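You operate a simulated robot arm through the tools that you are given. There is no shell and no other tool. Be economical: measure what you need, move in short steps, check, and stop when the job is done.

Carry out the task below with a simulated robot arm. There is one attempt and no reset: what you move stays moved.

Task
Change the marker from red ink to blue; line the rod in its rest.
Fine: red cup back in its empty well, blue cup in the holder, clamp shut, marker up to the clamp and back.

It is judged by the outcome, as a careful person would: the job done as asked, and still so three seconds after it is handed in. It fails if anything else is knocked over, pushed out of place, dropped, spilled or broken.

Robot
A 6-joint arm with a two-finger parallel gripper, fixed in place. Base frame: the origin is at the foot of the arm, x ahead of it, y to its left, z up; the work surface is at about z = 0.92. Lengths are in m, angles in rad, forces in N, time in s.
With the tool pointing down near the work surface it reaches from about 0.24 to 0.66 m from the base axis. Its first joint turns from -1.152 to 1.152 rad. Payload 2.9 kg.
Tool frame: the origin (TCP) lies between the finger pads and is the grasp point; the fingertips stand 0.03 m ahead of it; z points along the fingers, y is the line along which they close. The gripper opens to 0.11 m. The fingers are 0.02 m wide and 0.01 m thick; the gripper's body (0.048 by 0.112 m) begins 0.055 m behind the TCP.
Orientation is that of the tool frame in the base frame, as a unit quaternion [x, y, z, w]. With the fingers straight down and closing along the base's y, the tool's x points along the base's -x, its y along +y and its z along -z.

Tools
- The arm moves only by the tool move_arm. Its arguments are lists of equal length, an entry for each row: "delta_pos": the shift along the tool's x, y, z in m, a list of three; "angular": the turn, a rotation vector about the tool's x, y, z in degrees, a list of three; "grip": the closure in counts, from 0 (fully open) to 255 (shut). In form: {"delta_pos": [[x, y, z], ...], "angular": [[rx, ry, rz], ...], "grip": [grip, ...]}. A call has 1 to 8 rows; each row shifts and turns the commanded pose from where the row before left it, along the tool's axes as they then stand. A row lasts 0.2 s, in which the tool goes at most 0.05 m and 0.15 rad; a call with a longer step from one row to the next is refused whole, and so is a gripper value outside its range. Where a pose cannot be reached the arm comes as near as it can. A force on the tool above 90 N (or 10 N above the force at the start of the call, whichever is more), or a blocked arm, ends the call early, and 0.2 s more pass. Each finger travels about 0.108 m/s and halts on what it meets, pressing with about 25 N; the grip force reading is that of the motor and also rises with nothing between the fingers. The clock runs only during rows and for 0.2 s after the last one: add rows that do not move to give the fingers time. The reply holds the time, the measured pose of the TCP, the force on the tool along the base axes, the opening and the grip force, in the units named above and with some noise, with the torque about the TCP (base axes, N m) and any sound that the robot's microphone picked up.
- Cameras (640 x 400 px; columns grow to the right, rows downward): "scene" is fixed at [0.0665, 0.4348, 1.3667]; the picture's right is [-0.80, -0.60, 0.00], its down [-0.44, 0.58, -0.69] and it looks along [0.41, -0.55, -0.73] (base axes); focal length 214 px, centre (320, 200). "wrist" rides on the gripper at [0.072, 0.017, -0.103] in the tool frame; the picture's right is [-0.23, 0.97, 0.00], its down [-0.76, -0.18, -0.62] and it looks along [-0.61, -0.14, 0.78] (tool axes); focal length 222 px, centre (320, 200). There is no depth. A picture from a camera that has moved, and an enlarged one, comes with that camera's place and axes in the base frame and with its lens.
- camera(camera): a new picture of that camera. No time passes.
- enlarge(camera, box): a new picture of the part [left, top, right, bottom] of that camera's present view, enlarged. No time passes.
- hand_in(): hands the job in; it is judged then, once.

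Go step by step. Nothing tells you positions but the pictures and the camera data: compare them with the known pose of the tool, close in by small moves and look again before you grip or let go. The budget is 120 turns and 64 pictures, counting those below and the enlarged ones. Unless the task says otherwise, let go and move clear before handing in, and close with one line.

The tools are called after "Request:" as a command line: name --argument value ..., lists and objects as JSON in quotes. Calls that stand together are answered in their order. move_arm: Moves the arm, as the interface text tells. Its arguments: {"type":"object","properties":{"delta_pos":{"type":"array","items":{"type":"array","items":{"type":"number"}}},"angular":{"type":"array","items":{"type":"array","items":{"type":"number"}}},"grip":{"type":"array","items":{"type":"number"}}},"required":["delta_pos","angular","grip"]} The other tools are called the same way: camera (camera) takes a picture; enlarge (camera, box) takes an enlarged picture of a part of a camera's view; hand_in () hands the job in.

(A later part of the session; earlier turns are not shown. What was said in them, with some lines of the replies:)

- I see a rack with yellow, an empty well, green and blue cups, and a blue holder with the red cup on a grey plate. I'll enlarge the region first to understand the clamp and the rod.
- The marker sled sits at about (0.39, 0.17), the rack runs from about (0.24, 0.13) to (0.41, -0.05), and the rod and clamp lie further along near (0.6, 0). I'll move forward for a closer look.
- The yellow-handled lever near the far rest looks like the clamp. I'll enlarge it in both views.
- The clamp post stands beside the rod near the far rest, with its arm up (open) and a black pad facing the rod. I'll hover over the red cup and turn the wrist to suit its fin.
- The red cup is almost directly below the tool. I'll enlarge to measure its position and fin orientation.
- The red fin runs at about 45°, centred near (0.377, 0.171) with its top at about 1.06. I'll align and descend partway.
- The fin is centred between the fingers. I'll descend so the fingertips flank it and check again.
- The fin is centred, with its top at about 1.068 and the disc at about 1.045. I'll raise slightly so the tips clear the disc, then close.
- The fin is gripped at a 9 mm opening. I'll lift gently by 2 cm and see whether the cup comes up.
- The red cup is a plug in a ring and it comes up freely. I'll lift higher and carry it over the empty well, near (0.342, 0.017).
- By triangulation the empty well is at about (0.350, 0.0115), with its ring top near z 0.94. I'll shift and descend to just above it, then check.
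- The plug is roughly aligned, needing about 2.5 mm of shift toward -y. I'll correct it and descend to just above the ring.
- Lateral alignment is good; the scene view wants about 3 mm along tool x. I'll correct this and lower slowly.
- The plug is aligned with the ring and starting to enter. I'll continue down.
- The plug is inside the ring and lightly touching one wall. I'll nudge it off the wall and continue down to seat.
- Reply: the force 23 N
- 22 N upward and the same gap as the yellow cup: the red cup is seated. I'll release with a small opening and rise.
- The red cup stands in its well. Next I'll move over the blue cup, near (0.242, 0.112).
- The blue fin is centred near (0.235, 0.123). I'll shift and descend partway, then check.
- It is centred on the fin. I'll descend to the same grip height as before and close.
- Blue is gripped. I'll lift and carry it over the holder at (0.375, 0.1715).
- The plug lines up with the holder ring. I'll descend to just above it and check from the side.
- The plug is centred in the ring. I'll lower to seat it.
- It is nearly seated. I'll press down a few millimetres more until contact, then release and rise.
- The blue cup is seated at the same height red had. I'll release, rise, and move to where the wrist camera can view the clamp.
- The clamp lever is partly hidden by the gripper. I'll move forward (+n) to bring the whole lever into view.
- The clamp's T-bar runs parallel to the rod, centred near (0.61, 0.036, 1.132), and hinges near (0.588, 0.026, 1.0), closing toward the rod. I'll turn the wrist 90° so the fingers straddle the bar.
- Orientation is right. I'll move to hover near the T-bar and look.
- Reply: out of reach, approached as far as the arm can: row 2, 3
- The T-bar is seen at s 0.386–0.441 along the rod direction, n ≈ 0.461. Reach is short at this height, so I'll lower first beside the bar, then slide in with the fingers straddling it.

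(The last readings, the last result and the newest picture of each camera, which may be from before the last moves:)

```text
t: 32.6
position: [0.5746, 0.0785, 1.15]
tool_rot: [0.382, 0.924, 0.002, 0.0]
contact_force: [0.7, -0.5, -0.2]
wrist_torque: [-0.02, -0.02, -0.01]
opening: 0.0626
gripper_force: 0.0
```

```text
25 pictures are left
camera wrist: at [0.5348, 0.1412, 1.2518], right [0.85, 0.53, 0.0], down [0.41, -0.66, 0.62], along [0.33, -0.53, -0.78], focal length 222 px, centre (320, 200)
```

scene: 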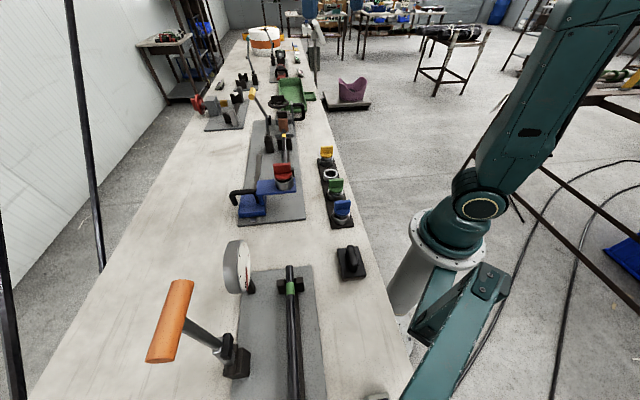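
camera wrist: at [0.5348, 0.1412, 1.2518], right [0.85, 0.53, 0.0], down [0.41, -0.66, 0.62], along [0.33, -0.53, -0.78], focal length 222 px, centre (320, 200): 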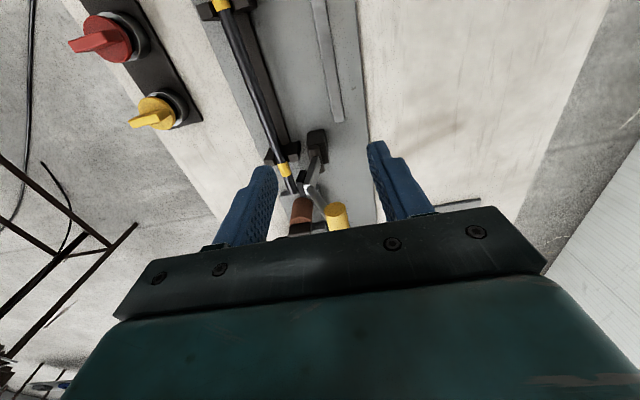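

The bar's near end is level with the fingers and centred between them. I'll slide forward 44 mm and then close on it.

Request:
move_arm --delta_pos '[[-0.015, 0.002, 0], [-0.015, 0.001, 0], [-0.014, 0, 0], [0, 0, 0]]' --angular '[[0, 0, 0], [0, 0, 0], [0, 0, 0], [0, 0, 0]]' --grip '[110, 110, 110, 110]'

Request:
enlarge --camera "wrist" --box '[230, 100, 430, 240]'

Request:
enlarge --camera "scene" --box '[230, 75, 320, 145]'

```text
t: 33.6
position: [0.6079, 0.0489, 1.1479]
tool_rot: [0.382, 0.924, -0.001, 0.0]
contact_force: [-0.1, 0.0, 0.7]
wrist_torque: [0.03, 0.03, -0.03]
opening: 0.0625
gripper_force: 0.1
```

```text
2.86 times, centred on (330, 170) of wrist
camera zoom: at [0.5692, 0.1119, 1.2495], right [0.85, 0.53, 0.0], down [0.41, -0.66, 0.62], along [0.33, -0.53, -0.78], focal length 635 px, centre (291, 286)
```

zoom: 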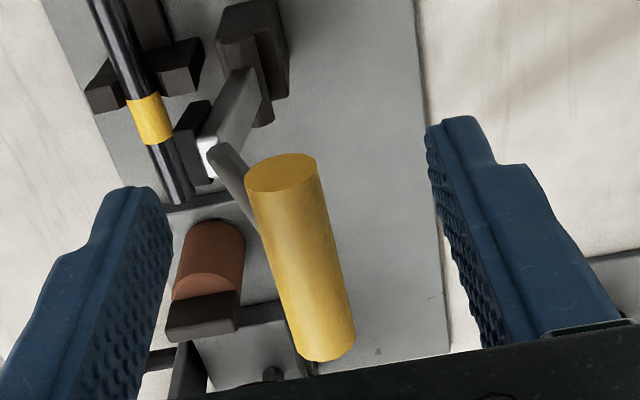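

```text
5.71 times, centred on (275, 110) of scene
camera zoom: at [0.0665, 0.4348, 1.3667], right [-0.8, -0.6, 0.0], down [-0.44, 0.58, -0.69], along [0.41, -0.55, -0.73], focal length 1226 px, centre (577, 714)
```

zoom: 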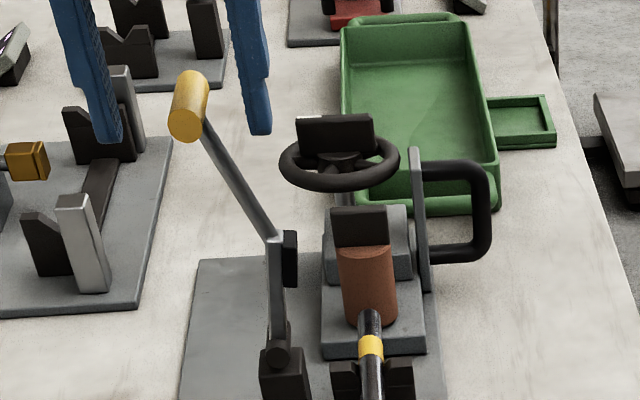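

The fingers straddle the bar's near half, clear of the lever in the middle. I'll close on it.

Request:
move_arm --delta_pos '[[0, 0, 0], [0, 0, 0], [0, 0, 0]]' --angular '[[0, 0, 0], [0, 0, 0], [0, 0, 0]]' --grip '[200, 255, 255]'

```text
t: 34.4
position: [0.6092, 0.0487, 1.1464]
tool_rot: [0.383, 0.924, -0.001, 0.0]
contact_force: [0.8, -0.7, 0.1]
wrist_torque: [-0.01, -0.02, -0.01]
opening: 0.0162
gripper_force: 45.4
```

The bar is gripped. I'll begin swinging it along its arc toward the rod in small steps.

Request:
move_arm --delta_pos '[[0, -0.015, -0.003], [0, -0.0155, -0.0005], [0, -0.017, 0.001], [0, 0, 0]]' --angular '[[0, 0, 0], [0, 0, 0], [0, 0, 0], [0, 0, 0]]' --grip '[255, 255, 255, 255]'

Request:
enlarge --camera "scene" --box '[230, 75, 320, 145]'

```text
t: 35.4
position: [0.5741, 0.0134, 1.149]
tool_rot: [0.383, 0.924, 0.0, -0.001]
contact_force: [0.5, 4.1, -6.2]
wrist_torque: [-0.02, -0.4, 0.04]
opening: 0.0163
gripper_force: 45.0
```

```text
5.71 times, centred on (275, 110) of scene
camera zoom: at [0.0666, 0.4349, 1.3666], right [-0.8, -0.6, 0.0], down [-0.44, 0.58, -0.69], along [0.41, -0.55, -0.73], focal length 1226 px, centre (577, 714)
```

zoom: 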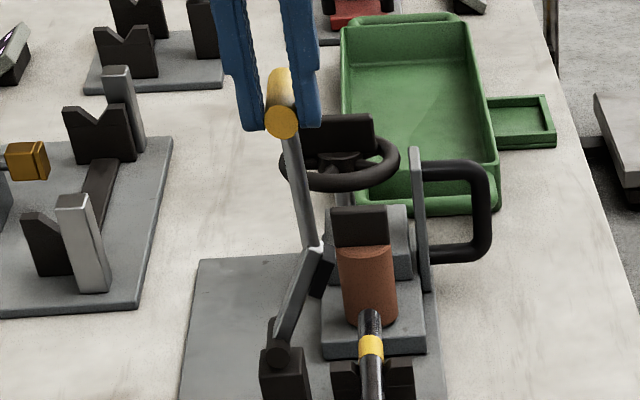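

The lever follows. I'll continue along the arc, slightly lower since the tool is being pulled down.

Request:
move_arm --delta_pos '[[0, -0.0138, 0.004], [0, -0.0139, 0.0055], [0, -0.016, 0.008], [0, -0.0154, 0.0095], [0, 0, 0]]' --angular '[[0, 0, 0], [0, 0, 0], [0, 0, 0], [0, 0, 0], [0, 0, 0]]' --grip '[255, 255, 255, 255, 255]'

Request:
enlarge --camera "scene" --box '[230, 75, 320, 145]'

```text
t: 36.6
position: [0.5317, -0.0269, 1.1216]
tool_rot: [0.382, 0.924, 0.001, -0.001]
contact_force: [-4.2, 10.0, -0.7]
wrist_torque: [0.15, -0.33, 0.02]
opening: 0.0163
gripper_force: 44.7
```

```text
5.71 times, centred on (275, 110) of scene
camera zoom: at [0.0664, 0.4351, 1.3666], right [-0.8, -0.6, 0.0], down [-0.44, 0.58, -0.69], along [0.41, -0.55, -0.73], focal length 1226 px, centre (577, 714)
```

zoom: 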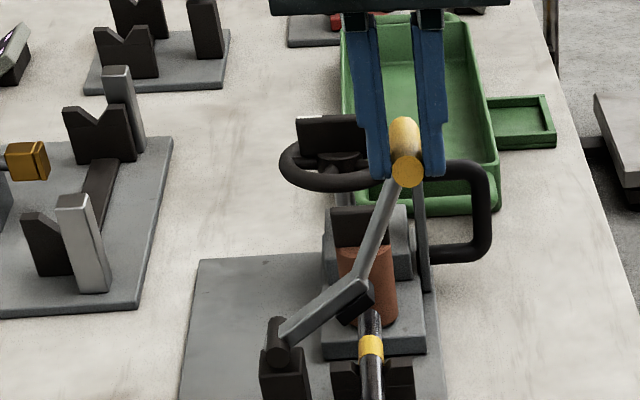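

The arm is about halfway. I'll ease 2 mm back along the bar and continue down the arc.

Request:
move_arm --delta_pos '[[0.002, -0.0135, 0.009], [0, -0.0133, 0.011], [0, -0.0105, 0.0135], [0, 0, 0]]' --angular '[[0, 0, 0], [0, 0, 0], [0, 0, 0], [0, 0, 0]]' --grip '[255, 255, 255, 255]'

Request:
enlarge --camera "scene" --box '[240, 85, 330, 155]'

```text
t: 37.6
position: [0.5094, -0.0504, 1.0889]
tool_rot: [0.379, 0.925, 0.002, 0.004]
contact_force: [38.7, 24.4, -26.2]
wrist_torque: [0.79, -1.06, -0.07]
opening: 0.0164
gripper_force: 44.9
```

```text
5.71 times, centred on (285, 120) of scene
camera zoom: at [0.068, 0.4355, 1.3664], right [-0.8, -0.6, 0.0], down [-0.44, 0.58, -0.69], along [0.41, -0.55, -0.73], focal length 1226 px, centre (520, 657)
```

zoom: 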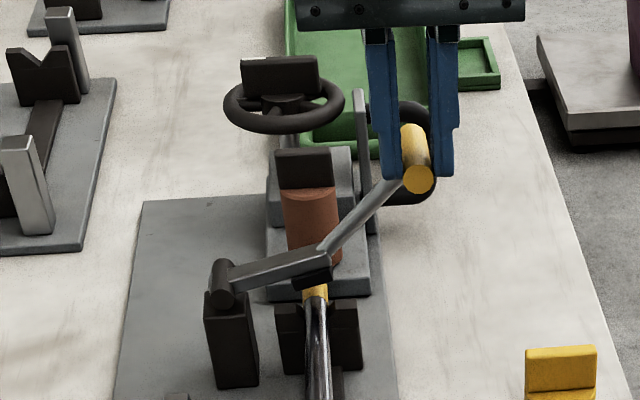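

The pad is near the rod; the reaction shows I am pulling slightly outward, so I'll tighten the arc and continue in smaller steps.

Request:
move_arm --delta_pos '[[0, 0.001, 0.008], [0, -0.0055, 0.011], [0, 0, 0]]' --angular '[[0, 0, 0], [0, 0, 0], [0, 0, 0]]' --grip '[255, 255, 255]'

```text
t: 38.4
position: [0.5026, -0.0574, 1.0713]
tool_rot: [0.384, 0.923, 0.001, 0.002]
contact_force: [16.3, 5.6, -3.1]
wrist_torque: [0.16, -1.13, 0.07]
opening: 0.0162
gripper_force: 44.1
```

Request:
move_arm --delta_pos '[[0, -0.002, 0.011], [0, 0, 0]]' --angular '[[0, 0, 0], [0, 0, 0]]' --grip '[255, 255, 255]'

Request:
enlarge --camera "scene" --box '[240, 95, 330, 165]'

```text
refused: the lists must be of equal length
```

```text
5.71 times, centred on (285, 130) of scene
camera zoom: at [0.067, 0.4349, 1.3666], right [-0.8, -0.6, 0.0], down [-0.44, 0.58, -0.69], along [0.41, -0.55, -0.73], focal length 1226 px, centre (520, 600)
```

zoom: 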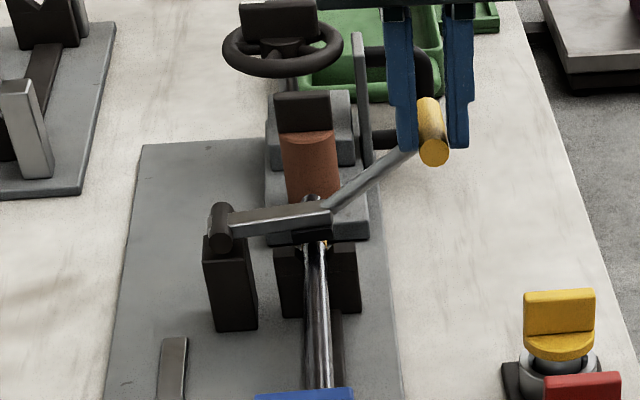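

The lists were mismatched in that call, so nothing moved. The pad is now just above the rod and I'll continue down.

Request:
move_arm --delta_pos '[[0, -0.002, 0.008], [0, -0.001, 0.006], [0, 0, 0]]' --angular '[[0, 0, 0], [0, 0, 0], [0, 0, 0]]' --grip '[255, 255, 255]'

Request:
enlarge --camera "scene" --box '[240, 95, 330, 165]'

```text
t: 39.2
position: [0.499, -0.0598, 1.0598]
tool_rot: [0.385, 0.923, 0.0, 0.001]
contact_force: [-4.3, -18.0, 28.1]
wrist_torque: [-0.45, -0.06, 0.43]
opening: 0.0161
gripper_force: 45.1
```

```text
5.71 times, centred on (285, 130) of scene
camera zoom: at [0.066, 0.4343, 1.3669], right [-0.8, -0.6, 0.0], down [-0.44, 0.58, -0.69], along [0.41, -0.55, -0.73], focal length 1226 px, centre (520, 600)
```

zoom: 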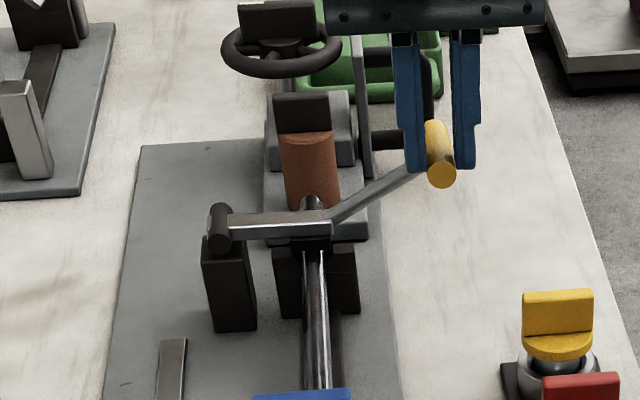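

Contact: the arm is level and reacts with 28 N upward. I'll press a little more to be sure it is fully shut, listening for a click.

Request:
move_arm --delta_pos '[[0, 0.001, 0.003], [0, 0, 0.002], [0, 0, 0]]' --angular '[[0, 0, 0], [0, 0, 0], [0, 0, 0]]' --grip '[255, 255, 255]'

```text
t: 40.0
position: [0.4998, -0.0606, 1.0571]
tool_rot: [0.386, 0.922, 0.001, 0.004]
contact_force: [-25.7, -29.5, 56.4]
wrist_torque: [-0.84, 0.96, 0.54]
opening: 0.0165
gripper_force: 45.4
```

It is firmly against its stop, so the clamp is shut. I'll relax the push, open, and rise.

Request:
move_arm --delta_pos '[[0, 0, -0.003], [0, 0, 0], [0, 0, 0], [0, 0, -0.02], [0, 0, -0.04], [0, 0, -0.04], [0, 0, -0.04], [0, 0, 0]]' --angular '[[0, 0, 0], [0, 0, 0], [0, 0, 0], [0, 0, 0], [0, 0, 0], [0, 0, 0], [0, 0, 0], [0, 0, 0]]' --grip '[220, 160, 140, 140, 140, 140, 140, 140]'

Request:
enlarge --camera "scene" --box '[220, 80, 370, 230]'

```text
t: 41.8
position: [0.5013, -0.0557, 1.1943]
tool_rot: [0.382, 0.924, -0.001, -0.001]
contact_force: [0.4, -0.5, -0.4]
wrist_torque: [0.02, 0.06, -0.04]
opening: 0.0496
gripper_force: 0.0
```

```text
2.67 times, centred on (295, 155) of scene
camera zoom: at [0.0665, 0.4348, 1.3667], right [-0.8, -0.6, 0.0], down [-0.44, 0.58, -0.69], along [0.41, -0.55, -0.73], focal length 572 px, centre (387, 320)
```

zoom: 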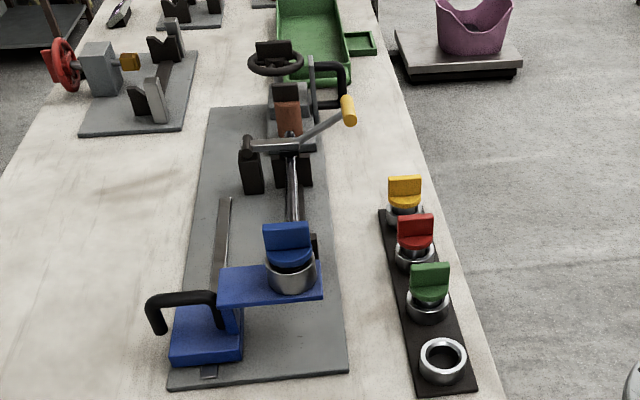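

The clamp stays shut. Next I'll turn the wrist back 90° and go to the sled's black handle, near (0.444, 0.245, 1.0).

Request:
move_arm --delta_pos '[[0, 0, 0], [0, 0, 0], [0, 0, 0], [0, 0, 0], [0, 0, 0], [0, 0, 0], [0, 0, 0], [0, 0, 0]]' --angular '[[0, 0, -8.5], [0, 0, -8.5], [0, 0, -8.5], [0, 0, -8.5], [0, 0, -8.5], [0, 0, -8.5], [0, 0, -8.5], [0, 0, -8.5]]' --grip '[140, 140, 140, 140, 140, 140, 140, 140]'

Request:
move_arm --delta_pos '[[0, 0, 0], [0, 0, 0], [0, 0, 0], [0, 0.048, 0], [0, 0.048, 0], [0, 0.048, 0], [0, 0.048, 0], [0, 0.048, 0]]' --angular '[[0, 0, -8.5], [0, 0, -8.5], [0, 0, -5], [0, 0, 0], [0, 0, 0], [0, 0, 0], [0, 0, 0], [0, 0, 0]]' --grip '[140, 140, 140, 140, 140, 140, 140, 140]'

Request:
move_arm --delta_pos '[[-0.045, 0.013, 0], [-0.045, 0, 0], [-0.045, 0, 0], [-0.037, 0, 0], [0, 0, 0.04], [0, 0, 0.03], [0, 0, 0]]' --angular '[[0, 0, 0], [0, 0, 0], [0, 0, 0], [0, 0, 0], [0, 0, 0], [0, 0, 0], [0, 0, 0]]' --grip '[140, 140, 140, 140, 140, 140, 140]'

Request:
camera --camera "wrist"

```text
t: 43.6
position: [0.5001, -0.0575, 1.194]
tool_rot: [-0.201, 0.98, 0.001, -0.001]
contact_force: [0.1, 0.5, 1.2]
wrist_torque: [0.05, 0.03, -0.02]
opening: 0.0495
gripper_force: 0.1
```

```text
t: 45.4
position: [0.3294, 0.1128, 1.1945]
tool_rot: [-0.383, 0.924, 0.0, 0.001]
contact_force: [-0.3, -0.1, 0.5]
wrist_torque: [0.0, -0.03, 0.02]
opening: 0.0497
gripper_force: 0.0
```

```text
t: 47.0
position: [0.4427, 0.2431, 1.1249]
tool_rot: [-0.382, 0.924, 0.0, 0.0]
contact_force: [0.0, 0.6, 0.3]
wrist_torque: [0.03, 0.01, 0.01]
opening: 0.0496
gripper_force: 0.0
```

```text
16 pictures are left
camera wrist: at [0.3791, 0.2038, 1.2275], right [-0.53, 0.85, 0.0], down [0.66, 0.41, 0.62], along [0.53, 0.33, -0.78], focal length 222 px, centre (320, 200)
```

wrist: 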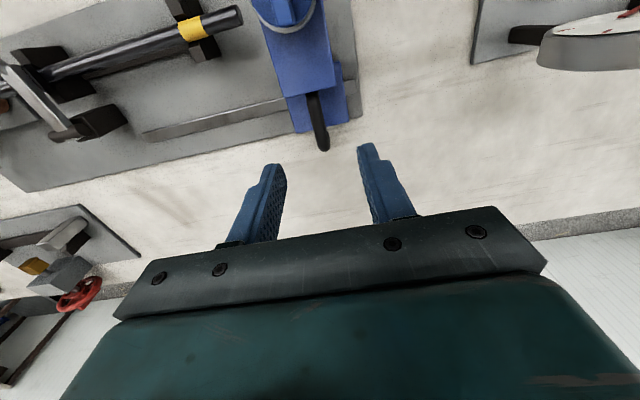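

The handle lies right below, between the fingers. I'll descend partway and check once more.

Request:
move_arm --delta_pos '[[0.003, -0.001, 0.04], [0, 0, 0.04], [0, 0, 0]]' --angular '[[0, 0, 0], [0, 0, 0], [0, 0, 0]]' --grip '[140, 140, 140]'

Request:
enlarge --camera "wrist" --box '[230, 80, 410, 220]'

Request:
enlarge --camera "scene" --box '[220, 130, 320, 230]'

```text
t: 47.8
position: [0.4418, 0.2413, 1.0451]
tool_rot: [-0.383, 0.924, 0.0, 0.0]
contact_force: [0.5, 0.5, -0.4]
wrist_torque: [0.01, 0.0, 0.0]
opening: 0.0495
gripper_force: 0.2
```

```text
2.86 times, centred on (320, 150) of wrist
camera zoom: at [0.3792, 0.2024, 1.1473], right [-0.53, 0.85, 0.0], down [0.66, 0.41, 0.62], along [0.53, 0.33, -0.78], focal length 635 px, centre (320, 343)
```

zoom: 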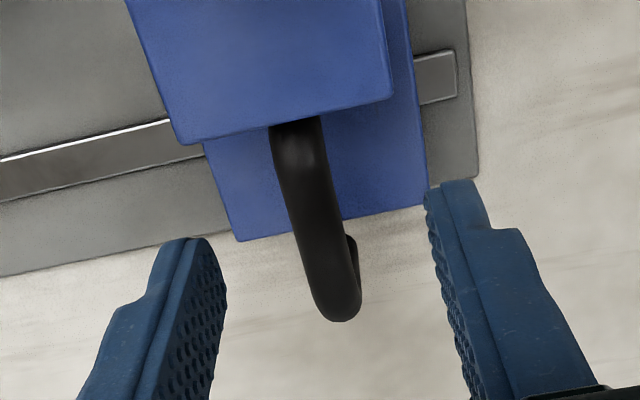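

```text
4.00 times, centred on (270, 180) of scene
camera zoom: at [0.0665, 0.4348, 1.3667], right [-0.8, -0.6, 0.0], down [-0.44, 0.58, -0.69], along [0.41, -0.55, -0.73], focal length 858 px, centre (520, 280)
```

zoom: 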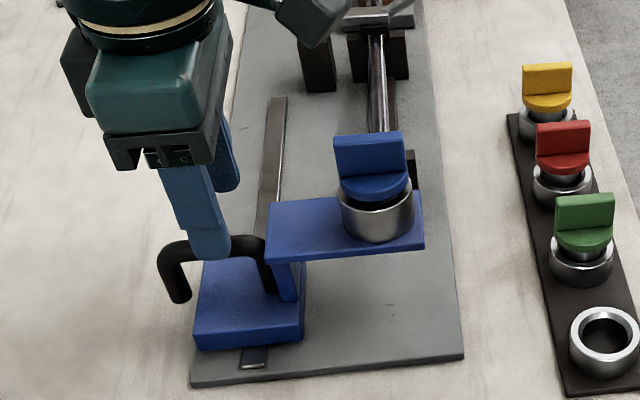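

The handle is centred under the tool at z ≈ 1.0. I'll descend and close on it.

Request:
move_arm --delta_pos '[[0, 0, 0.02], [0, 0, 0.016], [0, 0, 0], [0, 0, 0], [0, 0, 0], [0, 0, 0]]' --angular '[[0, 0, 0], [0, 0, 0], [0, 0, 0], [0, 0, 0], [0, 0, 0], [0, 0, 0]]' --grip '[140, 140, 140, 230, 255, 255]'

```text
t: 49.2
position: [0.4435, 0.2396, 1.0083]
tool_rot: [-0.381, 0.924, 0.0, 0.002]
contact_force: [11.4, -12.1, -4.8]
wrist_torque: [0.07, -0.6, 0.14]
opening: 0.0136
gripper_force: 44.9
```

The handle is gripped (14 mm tube). I'll start sliding the sled along the rod direction in small steps.

Request:
move_arm --delta_pos '[[0, -0.012, 0], [0, -0.015, 0], [0, -0.015, 0], [0, 0, 0]]' --angular '[[0, 0, 0], [0, 0, 0], [0, 0, 0], [0, 0, 0]]' --grip '[255, 255, 255, 255]'

Request:
enlarge --camera "scene" --box '[210, 100, 350, 230]'

```text
t: 50.2
position: [0.4718, 0.2124, 1.0092]
tool_rot: [-0.384, 0.923, 0.0, 0.001]
contact_force: [2.2, 5.4, 6.4]
wrist_torque: [-0.24, 0.33, 0.02]
opening: 0.0136
gripper_force: 45.2
```

```text
3.08 times, centred on (280, 165) of scene
camera zoom: at [0.0665, 0.4349, 1.3666], right [-0.8, -0.6, 0.0], down [-0.44, 0.58, -0.69], along [0.41, -0.55, -0.73], focal length 660 px, centre (443, 308)
```

zoom: 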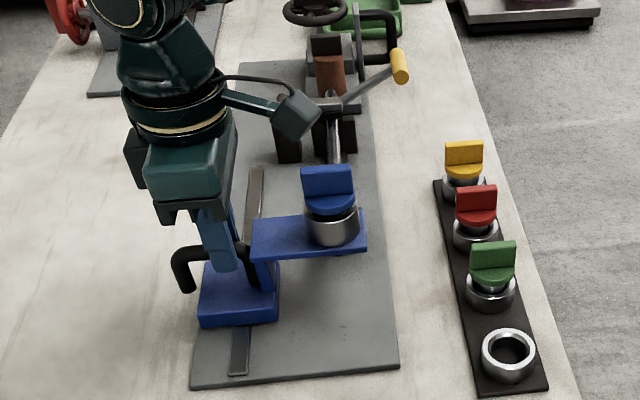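

The sled slides smoothly. I'll continue toward the clamp.

Request:
move_arm --delta_pos '[[0, -0.02, 0], [0, -0.02, 0], [0, -0.02, 0], [0, -0.02, 0], [0, -0.015, 0], [0, 0, 0]]' --angular '[[0, 0, 0], [0, 0, 0], [0, 0, 0], [0, 0, 0], [0, 0, 0], [0, 0, 0]]' --grip '[255, 255, 255, 255, 255, 255]'

Request:
enlarge --camera "scene" --box '[220, 80, 340, 200]'

```text
t: 51.6
position: [0.5406, 0.1436, 1.009]
tool_rot: [-0.383, 0.924, 0.001, 0.001]
contact_force: [-2.2, 0.0, 14.1]
wrist_torque: [0.04, 0.03, 0.08]
opening: 0.0136
gripper_force: 44.8
```

```text
3.33 times, centred on (280, 140) of scene
camera zoom: at [0.0662, 0.4347, 1.3667], right [-0.8, -0.6, 0.0], down [-0.44, 0.58, -0.69], along [0.41, -0.55, -0.73], focal length 715 px, centre (453, 400)
```

zoom: 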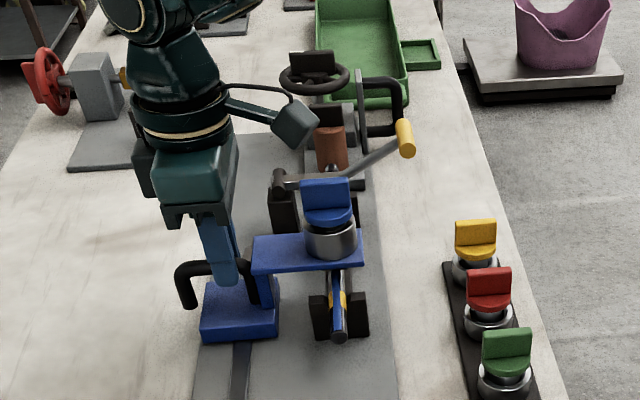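

A blue line is appearing on the rod. I'll creep on until it meets the end stop or the clamp.

Request:
move_arm --delta_pos '[[0, -0.01, -0.001], [0, -0.01, 0], [0, -0.01, 0], [0, 0, 0]]' --angular '[[0, 0, 0], [0, 0, 0], [0, 0, 0], [0, 0, 0]]' --grip '[255, 255, 255, 255]'

Request:
enlarge --camera "scene" --box '[220, 80, 340, 200]'

```text
t: 52.6
position: [0.5606, 0.1227, 1.0091]
tool_rot: [-0.384, 0.924, 0.0, 0.0]
contact_force: [1.8, 4.4, 8.3]
wrist_torque: [-0.28, 0.36, -0.02]
opening: 0.0137
gripper_force: 45.4
```

```text
3.33 times, centred on (280, 140) of scene
camera zoom: at [0.0664, 0.4349, 1.3667], right [-0.8, -0.6, 0.0], down [-0.44, 0.58, -0.69], along [0.41, -0.55, -0.73], focal length 715 px, centre (453, 400)
```

zoom: 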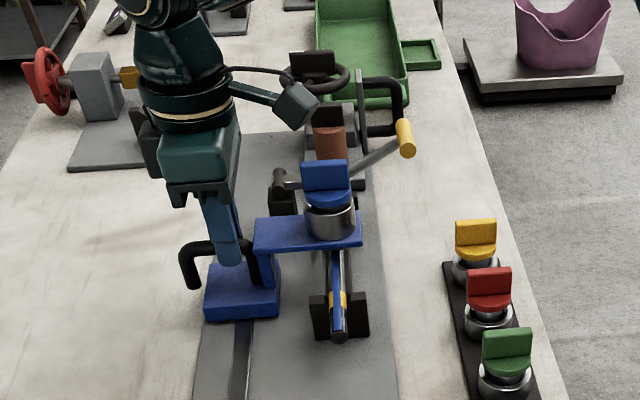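

The line is growing. I'll creep further with force checks.

Request:
move_arm --delta_pos '[[0, -0.006, 0], [0, -0.006, 0], [0, 0, 0]]' --angular '[[0, 0, 0], [0, 0, 0], [0, 0, 0]]' --grip '[255, 255, 255]'

```text
t: 53.4
position: [0.5696, 0.1152, 1.0085]
tool_rot: [-0.383, 0.924, 0.001, 0.001]
contact_force: [-0.7, 2.5, 5.8]
wrist_torque: [-0.15, 0.24, 0.0]
opening: 0.0136
gripper_force: 45.2
```

Request:
move_arm --delta_pos '[[0, -0.006, 0], [0, -0.005, 0], [0, 0, 0]]' --angular '[[0, 0, 0], [0, 0, 0], [0, 0, 0]]' --grip '[255, 255, 255]'

Request:
enlarge --camera "scene" --box '[240, 90, 320, 170]'

```text
t: 54.2
position: [0.5767, 0.1078, 1.0099]
tool_rot: [-0.382, 0.924, 0.001, 0.001]
contact_force: [1.3, 4.6, 3.0]
wrist_torque: [-0.07, 0.14, 0.04]
opening: 0.0136
gripper_force: 44.9
```

```text
5.00 times, centred on (280, 130) of scene
camera zoom: at [0.0665, 0.4349, 1.3667], right [-0.8, -0.6, 0.0], down [-0.44, 0.58, -0.69], along [0.41, -0.55, -0.73], focal length 1072 px, centre (520, 550)
```

zoom: 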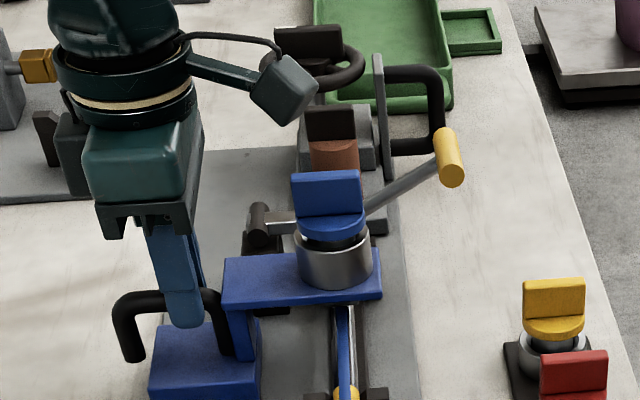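

Still free, with the ring close to the clamp arm. I'll creep further in small steps.

Request:
move_arm --delta_pos '[[0, -0.004, 0], [0, -0.004, 0], [0, 0, 0]]' --angular '[[0, 0, 0], [0, 0, 0], [0, 0, 0]]' --grip '[255, 255, 255]'

Request:
camera --camera "wrist"

```text
t: 55.0
position: [0.5826, 0.1011, 1.0106]
tool_rot: [-0.383, 0.924, 0.0, 0.0]
contact_force: [2.8, 5.8, -0.2]
wrist_torque: [0.03, 0.07, -0.05]
opening: 0.0134
gripper_force: 45.0
```

```text
9 pictures are left
camera wrist: at [0.5186, 0.0625, 1.1115], right [-0.53, 0.85, 0.0], down [0.66, 0.41, 0.62], along [0.53, 0.33, -0.78], focal length 222 px, centre (320, 200)
```

wrist: 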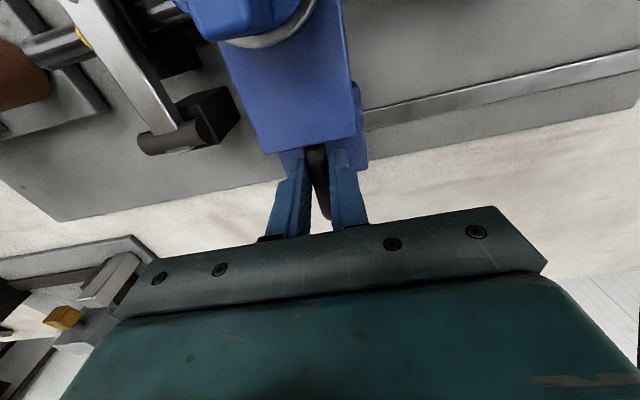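

The plate edge is under a centimetre from the clamp post. I'll creep on to touch.

Request:
move_arm --delta_pos '[[0, -0.003, 0], [0, -0.003, 0], [0, 0, 0]]' --angular '[[0, 0, 0], [0, 0, 0], [0, 0, 0]]' --grip '[255, 255, 255]'

```text
t: 55.8
position: [0.5857, 0.0994, 1.0084]
tool_rot: [-0.383, 0.924, 0.001, 0.0]
contact_force: [4.5, 5.7, -5.3]
wrist_torque: [0.41, -0.33, -0.02]
opening: 0.0134
gripper_force: 45.5
```

Request:
move_arm --delta_pos '[[0.0005, -0.003, -0.0005], [0, -0.003, 0], [0, 0, 0]]' --angular '[[0, 0, 0], [0, 0, 0], [0, 0, 0]]' --grip '[255, 255, 255]'

```text
t: 56.6
position: [0.5896, 0.0937, 1.0097]
tool_rot: [-0.384, 0.923, -0.001, 0.0]
contact_force: [13.1, 16.1, -15.8]
wrist_torque: [0.09, -0.01, -0.1]
opening: 0.0136
gripper_force: 45.0
```

The side forces come from my small corrections going the wrong way; I'll undo them and check the gap.

Request:
move_arm --delta_pos '[[-0.0012, 0, 0.0012], [0, 0, 0]]' --angular '[[0, 0, 0], [0, 0, 0]]' --grip '[255, 255]'

Request:
enlarge --camera "wrist" --box '[100, 0, 380, 180]'

```text
t: 57.2
position: [0.5905, 0.0933, 1.0087]
tool_rot: [-0.381, 0.925, 0.0, 0.0]
contact_force: [4.7, 5.4, -7.4]
wrist_torque: [0.08, -0.07, 0.15]
opening: 0.0137
gripper_force: 44.5
```

```text
2.22 times, centred on (240, 90) of wrist
camera zoom: at [0.5276, 0.0537, 1.1116], right [-0.53, 0.85, 0.0], down [0.66, 0.41, 0.62], along [0.53, 0.33, -0.78], focal length 494 px, centre (498, 444)
```

zoom: 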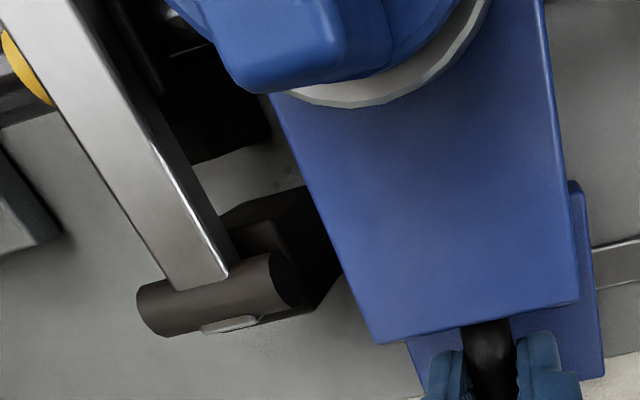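

There are still about 15 mm between the plate edge and the hinge barrel. I'll continue creeping.

Request:
move_arm --delta_pos '[[-0.0004, -0.004, 0.0003], [0, -0.003, 0], [0, 0, 0]]' --angular '[[0, 0, 0], [0, 0, 0], [0, 0, 0]]' --grip '[255, 255, 255]'

```text
t: 58.0
position: [0.5927, 0.0916, 1.0094]
tool_rot: [-0.386, 0.922, 0.002, -0.003]
contact_force: [-30.7, 22.5, 9.6]
wrist_torque: [0.3, 0.83, -0.38]
opening: 0.0133
gripper_force: 45.3
```

A 38 N reaction along the slide: the sled is against its stop at the clamp. Now I'll slide it back.

Request:
move_arm --delta_pos '[[0, 0.006, 0], [0, 0.018, 0], [0, 0.018, 0], [0, 0.018, 0], [0, 0.018, 0], [0, 0.018, 0], [0, 0, 0]]' --angular '[[0, 0, 0], [0, 0, 0], [0, 0, 0], [0, 0, 0], [0, 0, 0], [0, 0, 0], [0, 0, 0]]' --grip '[255, 255, 255, 255, 255, 255, 255]'

Request:
move_arm --delta_pos '[[0, 0.018, 0], [0, 0.018, 0], [0, 0.018, 0], [0, 0.018, 0], [0, 0.018, 0], [0, 0.012, 0], [0, 0, 0]]' --angular '[[0, 0, 0], [0, 0, 0], [0, 0, 0], [0, 0, 0], [0, 0, 0], [0, 0, 0], [0, 0, 0]]' --grip '[255, 255, 255, 255, 255, 255, 255]'

Request:
enlarge --camera "scene" --box '[210, 90, 360, 230]'

```text
t: 59.6
position: [0.5259, 0.1573, 1.0086]
tool_rot: [-0.383, 0.924, 0.0, 0.001]
contact_force: [0.4, -0.9, 12.6]
wrist_torque: [0.08, -0.13, 0.02]
opening: 0.0136
gripper_force: 45.3
```

```text
t: 61.2
position: [0.4559, 0.228, 1.0089]
tool_rot: [-0.385, 0.923, 0.001, 0.002]
contact_force: [7.1, 3.5, -2.3]
wrist_torque: [0.96, -1.05, -0.04]
opening: 0.0133
gripper_force: 45.2
```

```text
2.86 times, centred on (285, 160) of scene
camera zoom: at [0.0667, 0.4349, 1.3666], right [-0.8, -0.6, 0.0], down [-0.44, 0.58, -0.69], along [0.41, -0.55, -0.73], focal length 613 px, centre (420, 314)
```

zoom: 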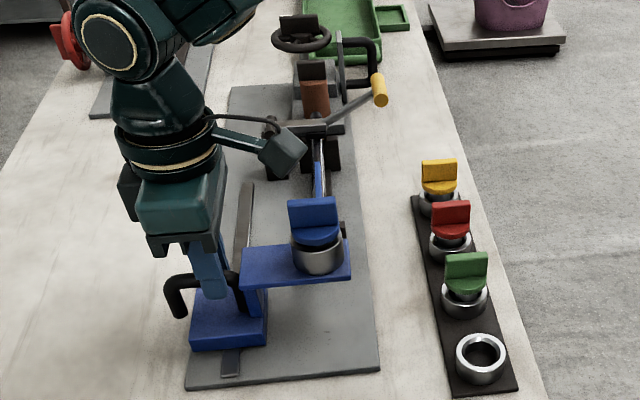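

It is nearly home with about 17 mm to go. I'll creep back and feel for the end stop.

Request:
move_arm --delta_pos '[[0, 0.006, 0], [0, 0.006, 0], [0, 0.004, 0], [0, 0, 0]]' --angular '[[0, 0, 0], [0, 0, 0], [0, 0, 0], [0, 0, 0]]' --grip '[255, 255, 255, 255]'

```text
t: 62.2
position: [0.4446, 0.2385, 1.0084]
tool_rot: [-0.382, 0.924, 0.0, -0.001]
contact_force: [-1.3, -5.3, 13.0]
wrist_torque: [-0.41, 0.29, 0.07]
opening: 0.0135
gripper_force: 45.8
```

Request:
move_arm --delta_pos '[[0, 0.002, 0], [0, 0.0015, 0], [0, 0, 0]]' --angular '[[0, 0, 0], [0, 0, 0], [0, 0, 0]]' --grip '[255, 255, 255]'

```text
t: 63.0
position: [0.4438, 0.2386, 1.0096]
tool_rot: [-0.379, 0.925, -0.001, 0.002]
contact_force: [15.6, -28.3, 12.1]
wrist_torque: [-0.9, -0.06, 0.52]
opening: 0.0137
gripper_force: 45.1
```

The sled is against its home stop (31 N reaction), in its starting position. I'll relax, open, and rise clear.

Request:
move_arm --delta_pos '[[0, -0.002, 0], [0, 0, 0], [0, 0, 0], [0, 0, -0.02], [0, 0, -0.04], [0, 0, -0.045], [0, 0, -0.045], [0, 0, 0]]' --angular '[[0, 0, 0], [0, 0, 0], [0, 0, 0], [0, 0, 0], [0, 0, 0], [0, 0, 0], [0, 0, 0], [0, 0, 0]]' --grip '[220, 160, 140, 140, 140, 140, 140, 140]'

Request:
enlarge --camera "scene" --box '[220, 80, 370, 230]'

Request:
camera --camera "wrist"

```text
t: 64.8
position: [0.4436, 0.2411, 1.1603]
tool_rot: [-0.383, 0.924, 0.001, 0.0]
contact_force: [0.3, -0.6, 0.6]
wrist_torque: [-0.01, -0.01, 0.03]
opening: 0.0497
gripper_force: 0.0
```

```text
2.67 times, centred on (295, 155) of scene
camera zoom: at [0.0665, 0.4348, 1.3667], right [-0.8, -0.6, 0.0], down [-0.44, 0.58, -0.69], along [0.41, -0.55, -0.73], focal length 572 px, centre (387, 320)
```

zoom: 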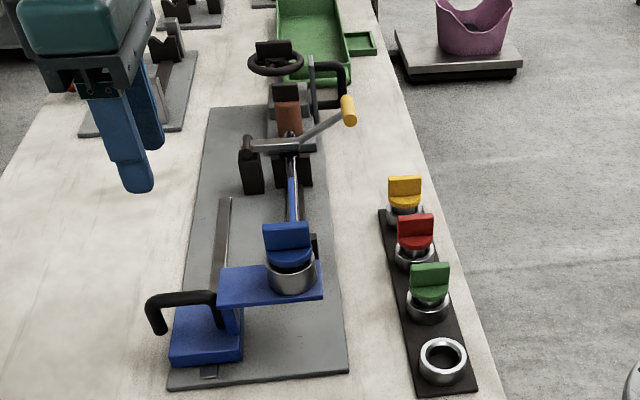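

```text
5 pictures are left
camera wrist: at [0.3809, 0.2019, 1.2619], right [-0.53, 0.85, 0.0], down [0.66, 0.41, 0.62], along [0.53, 0.33, -0.78], focal length 222 px, centre (320, 200)
```

wrist: 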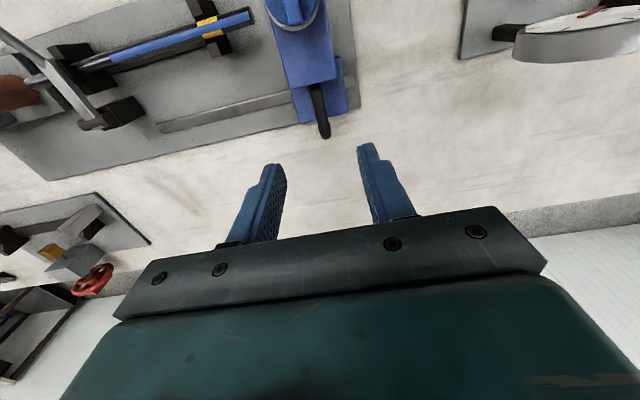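

Everything is in place: the rod carries a blue line, the sled is home, the clamp is shut, and the red cup is in its well. The arm is clear, so I'm handing in.

Request:
hand_in

```text
The job is handed in.
```

I changed the marker from red ink to blue and drew a blue line along the rod from its near end to close by the clamp. The red cup is back in its well, the clamp is shut and the marker is back at its start; I saw nothing else disturbed, and the job is handed in.
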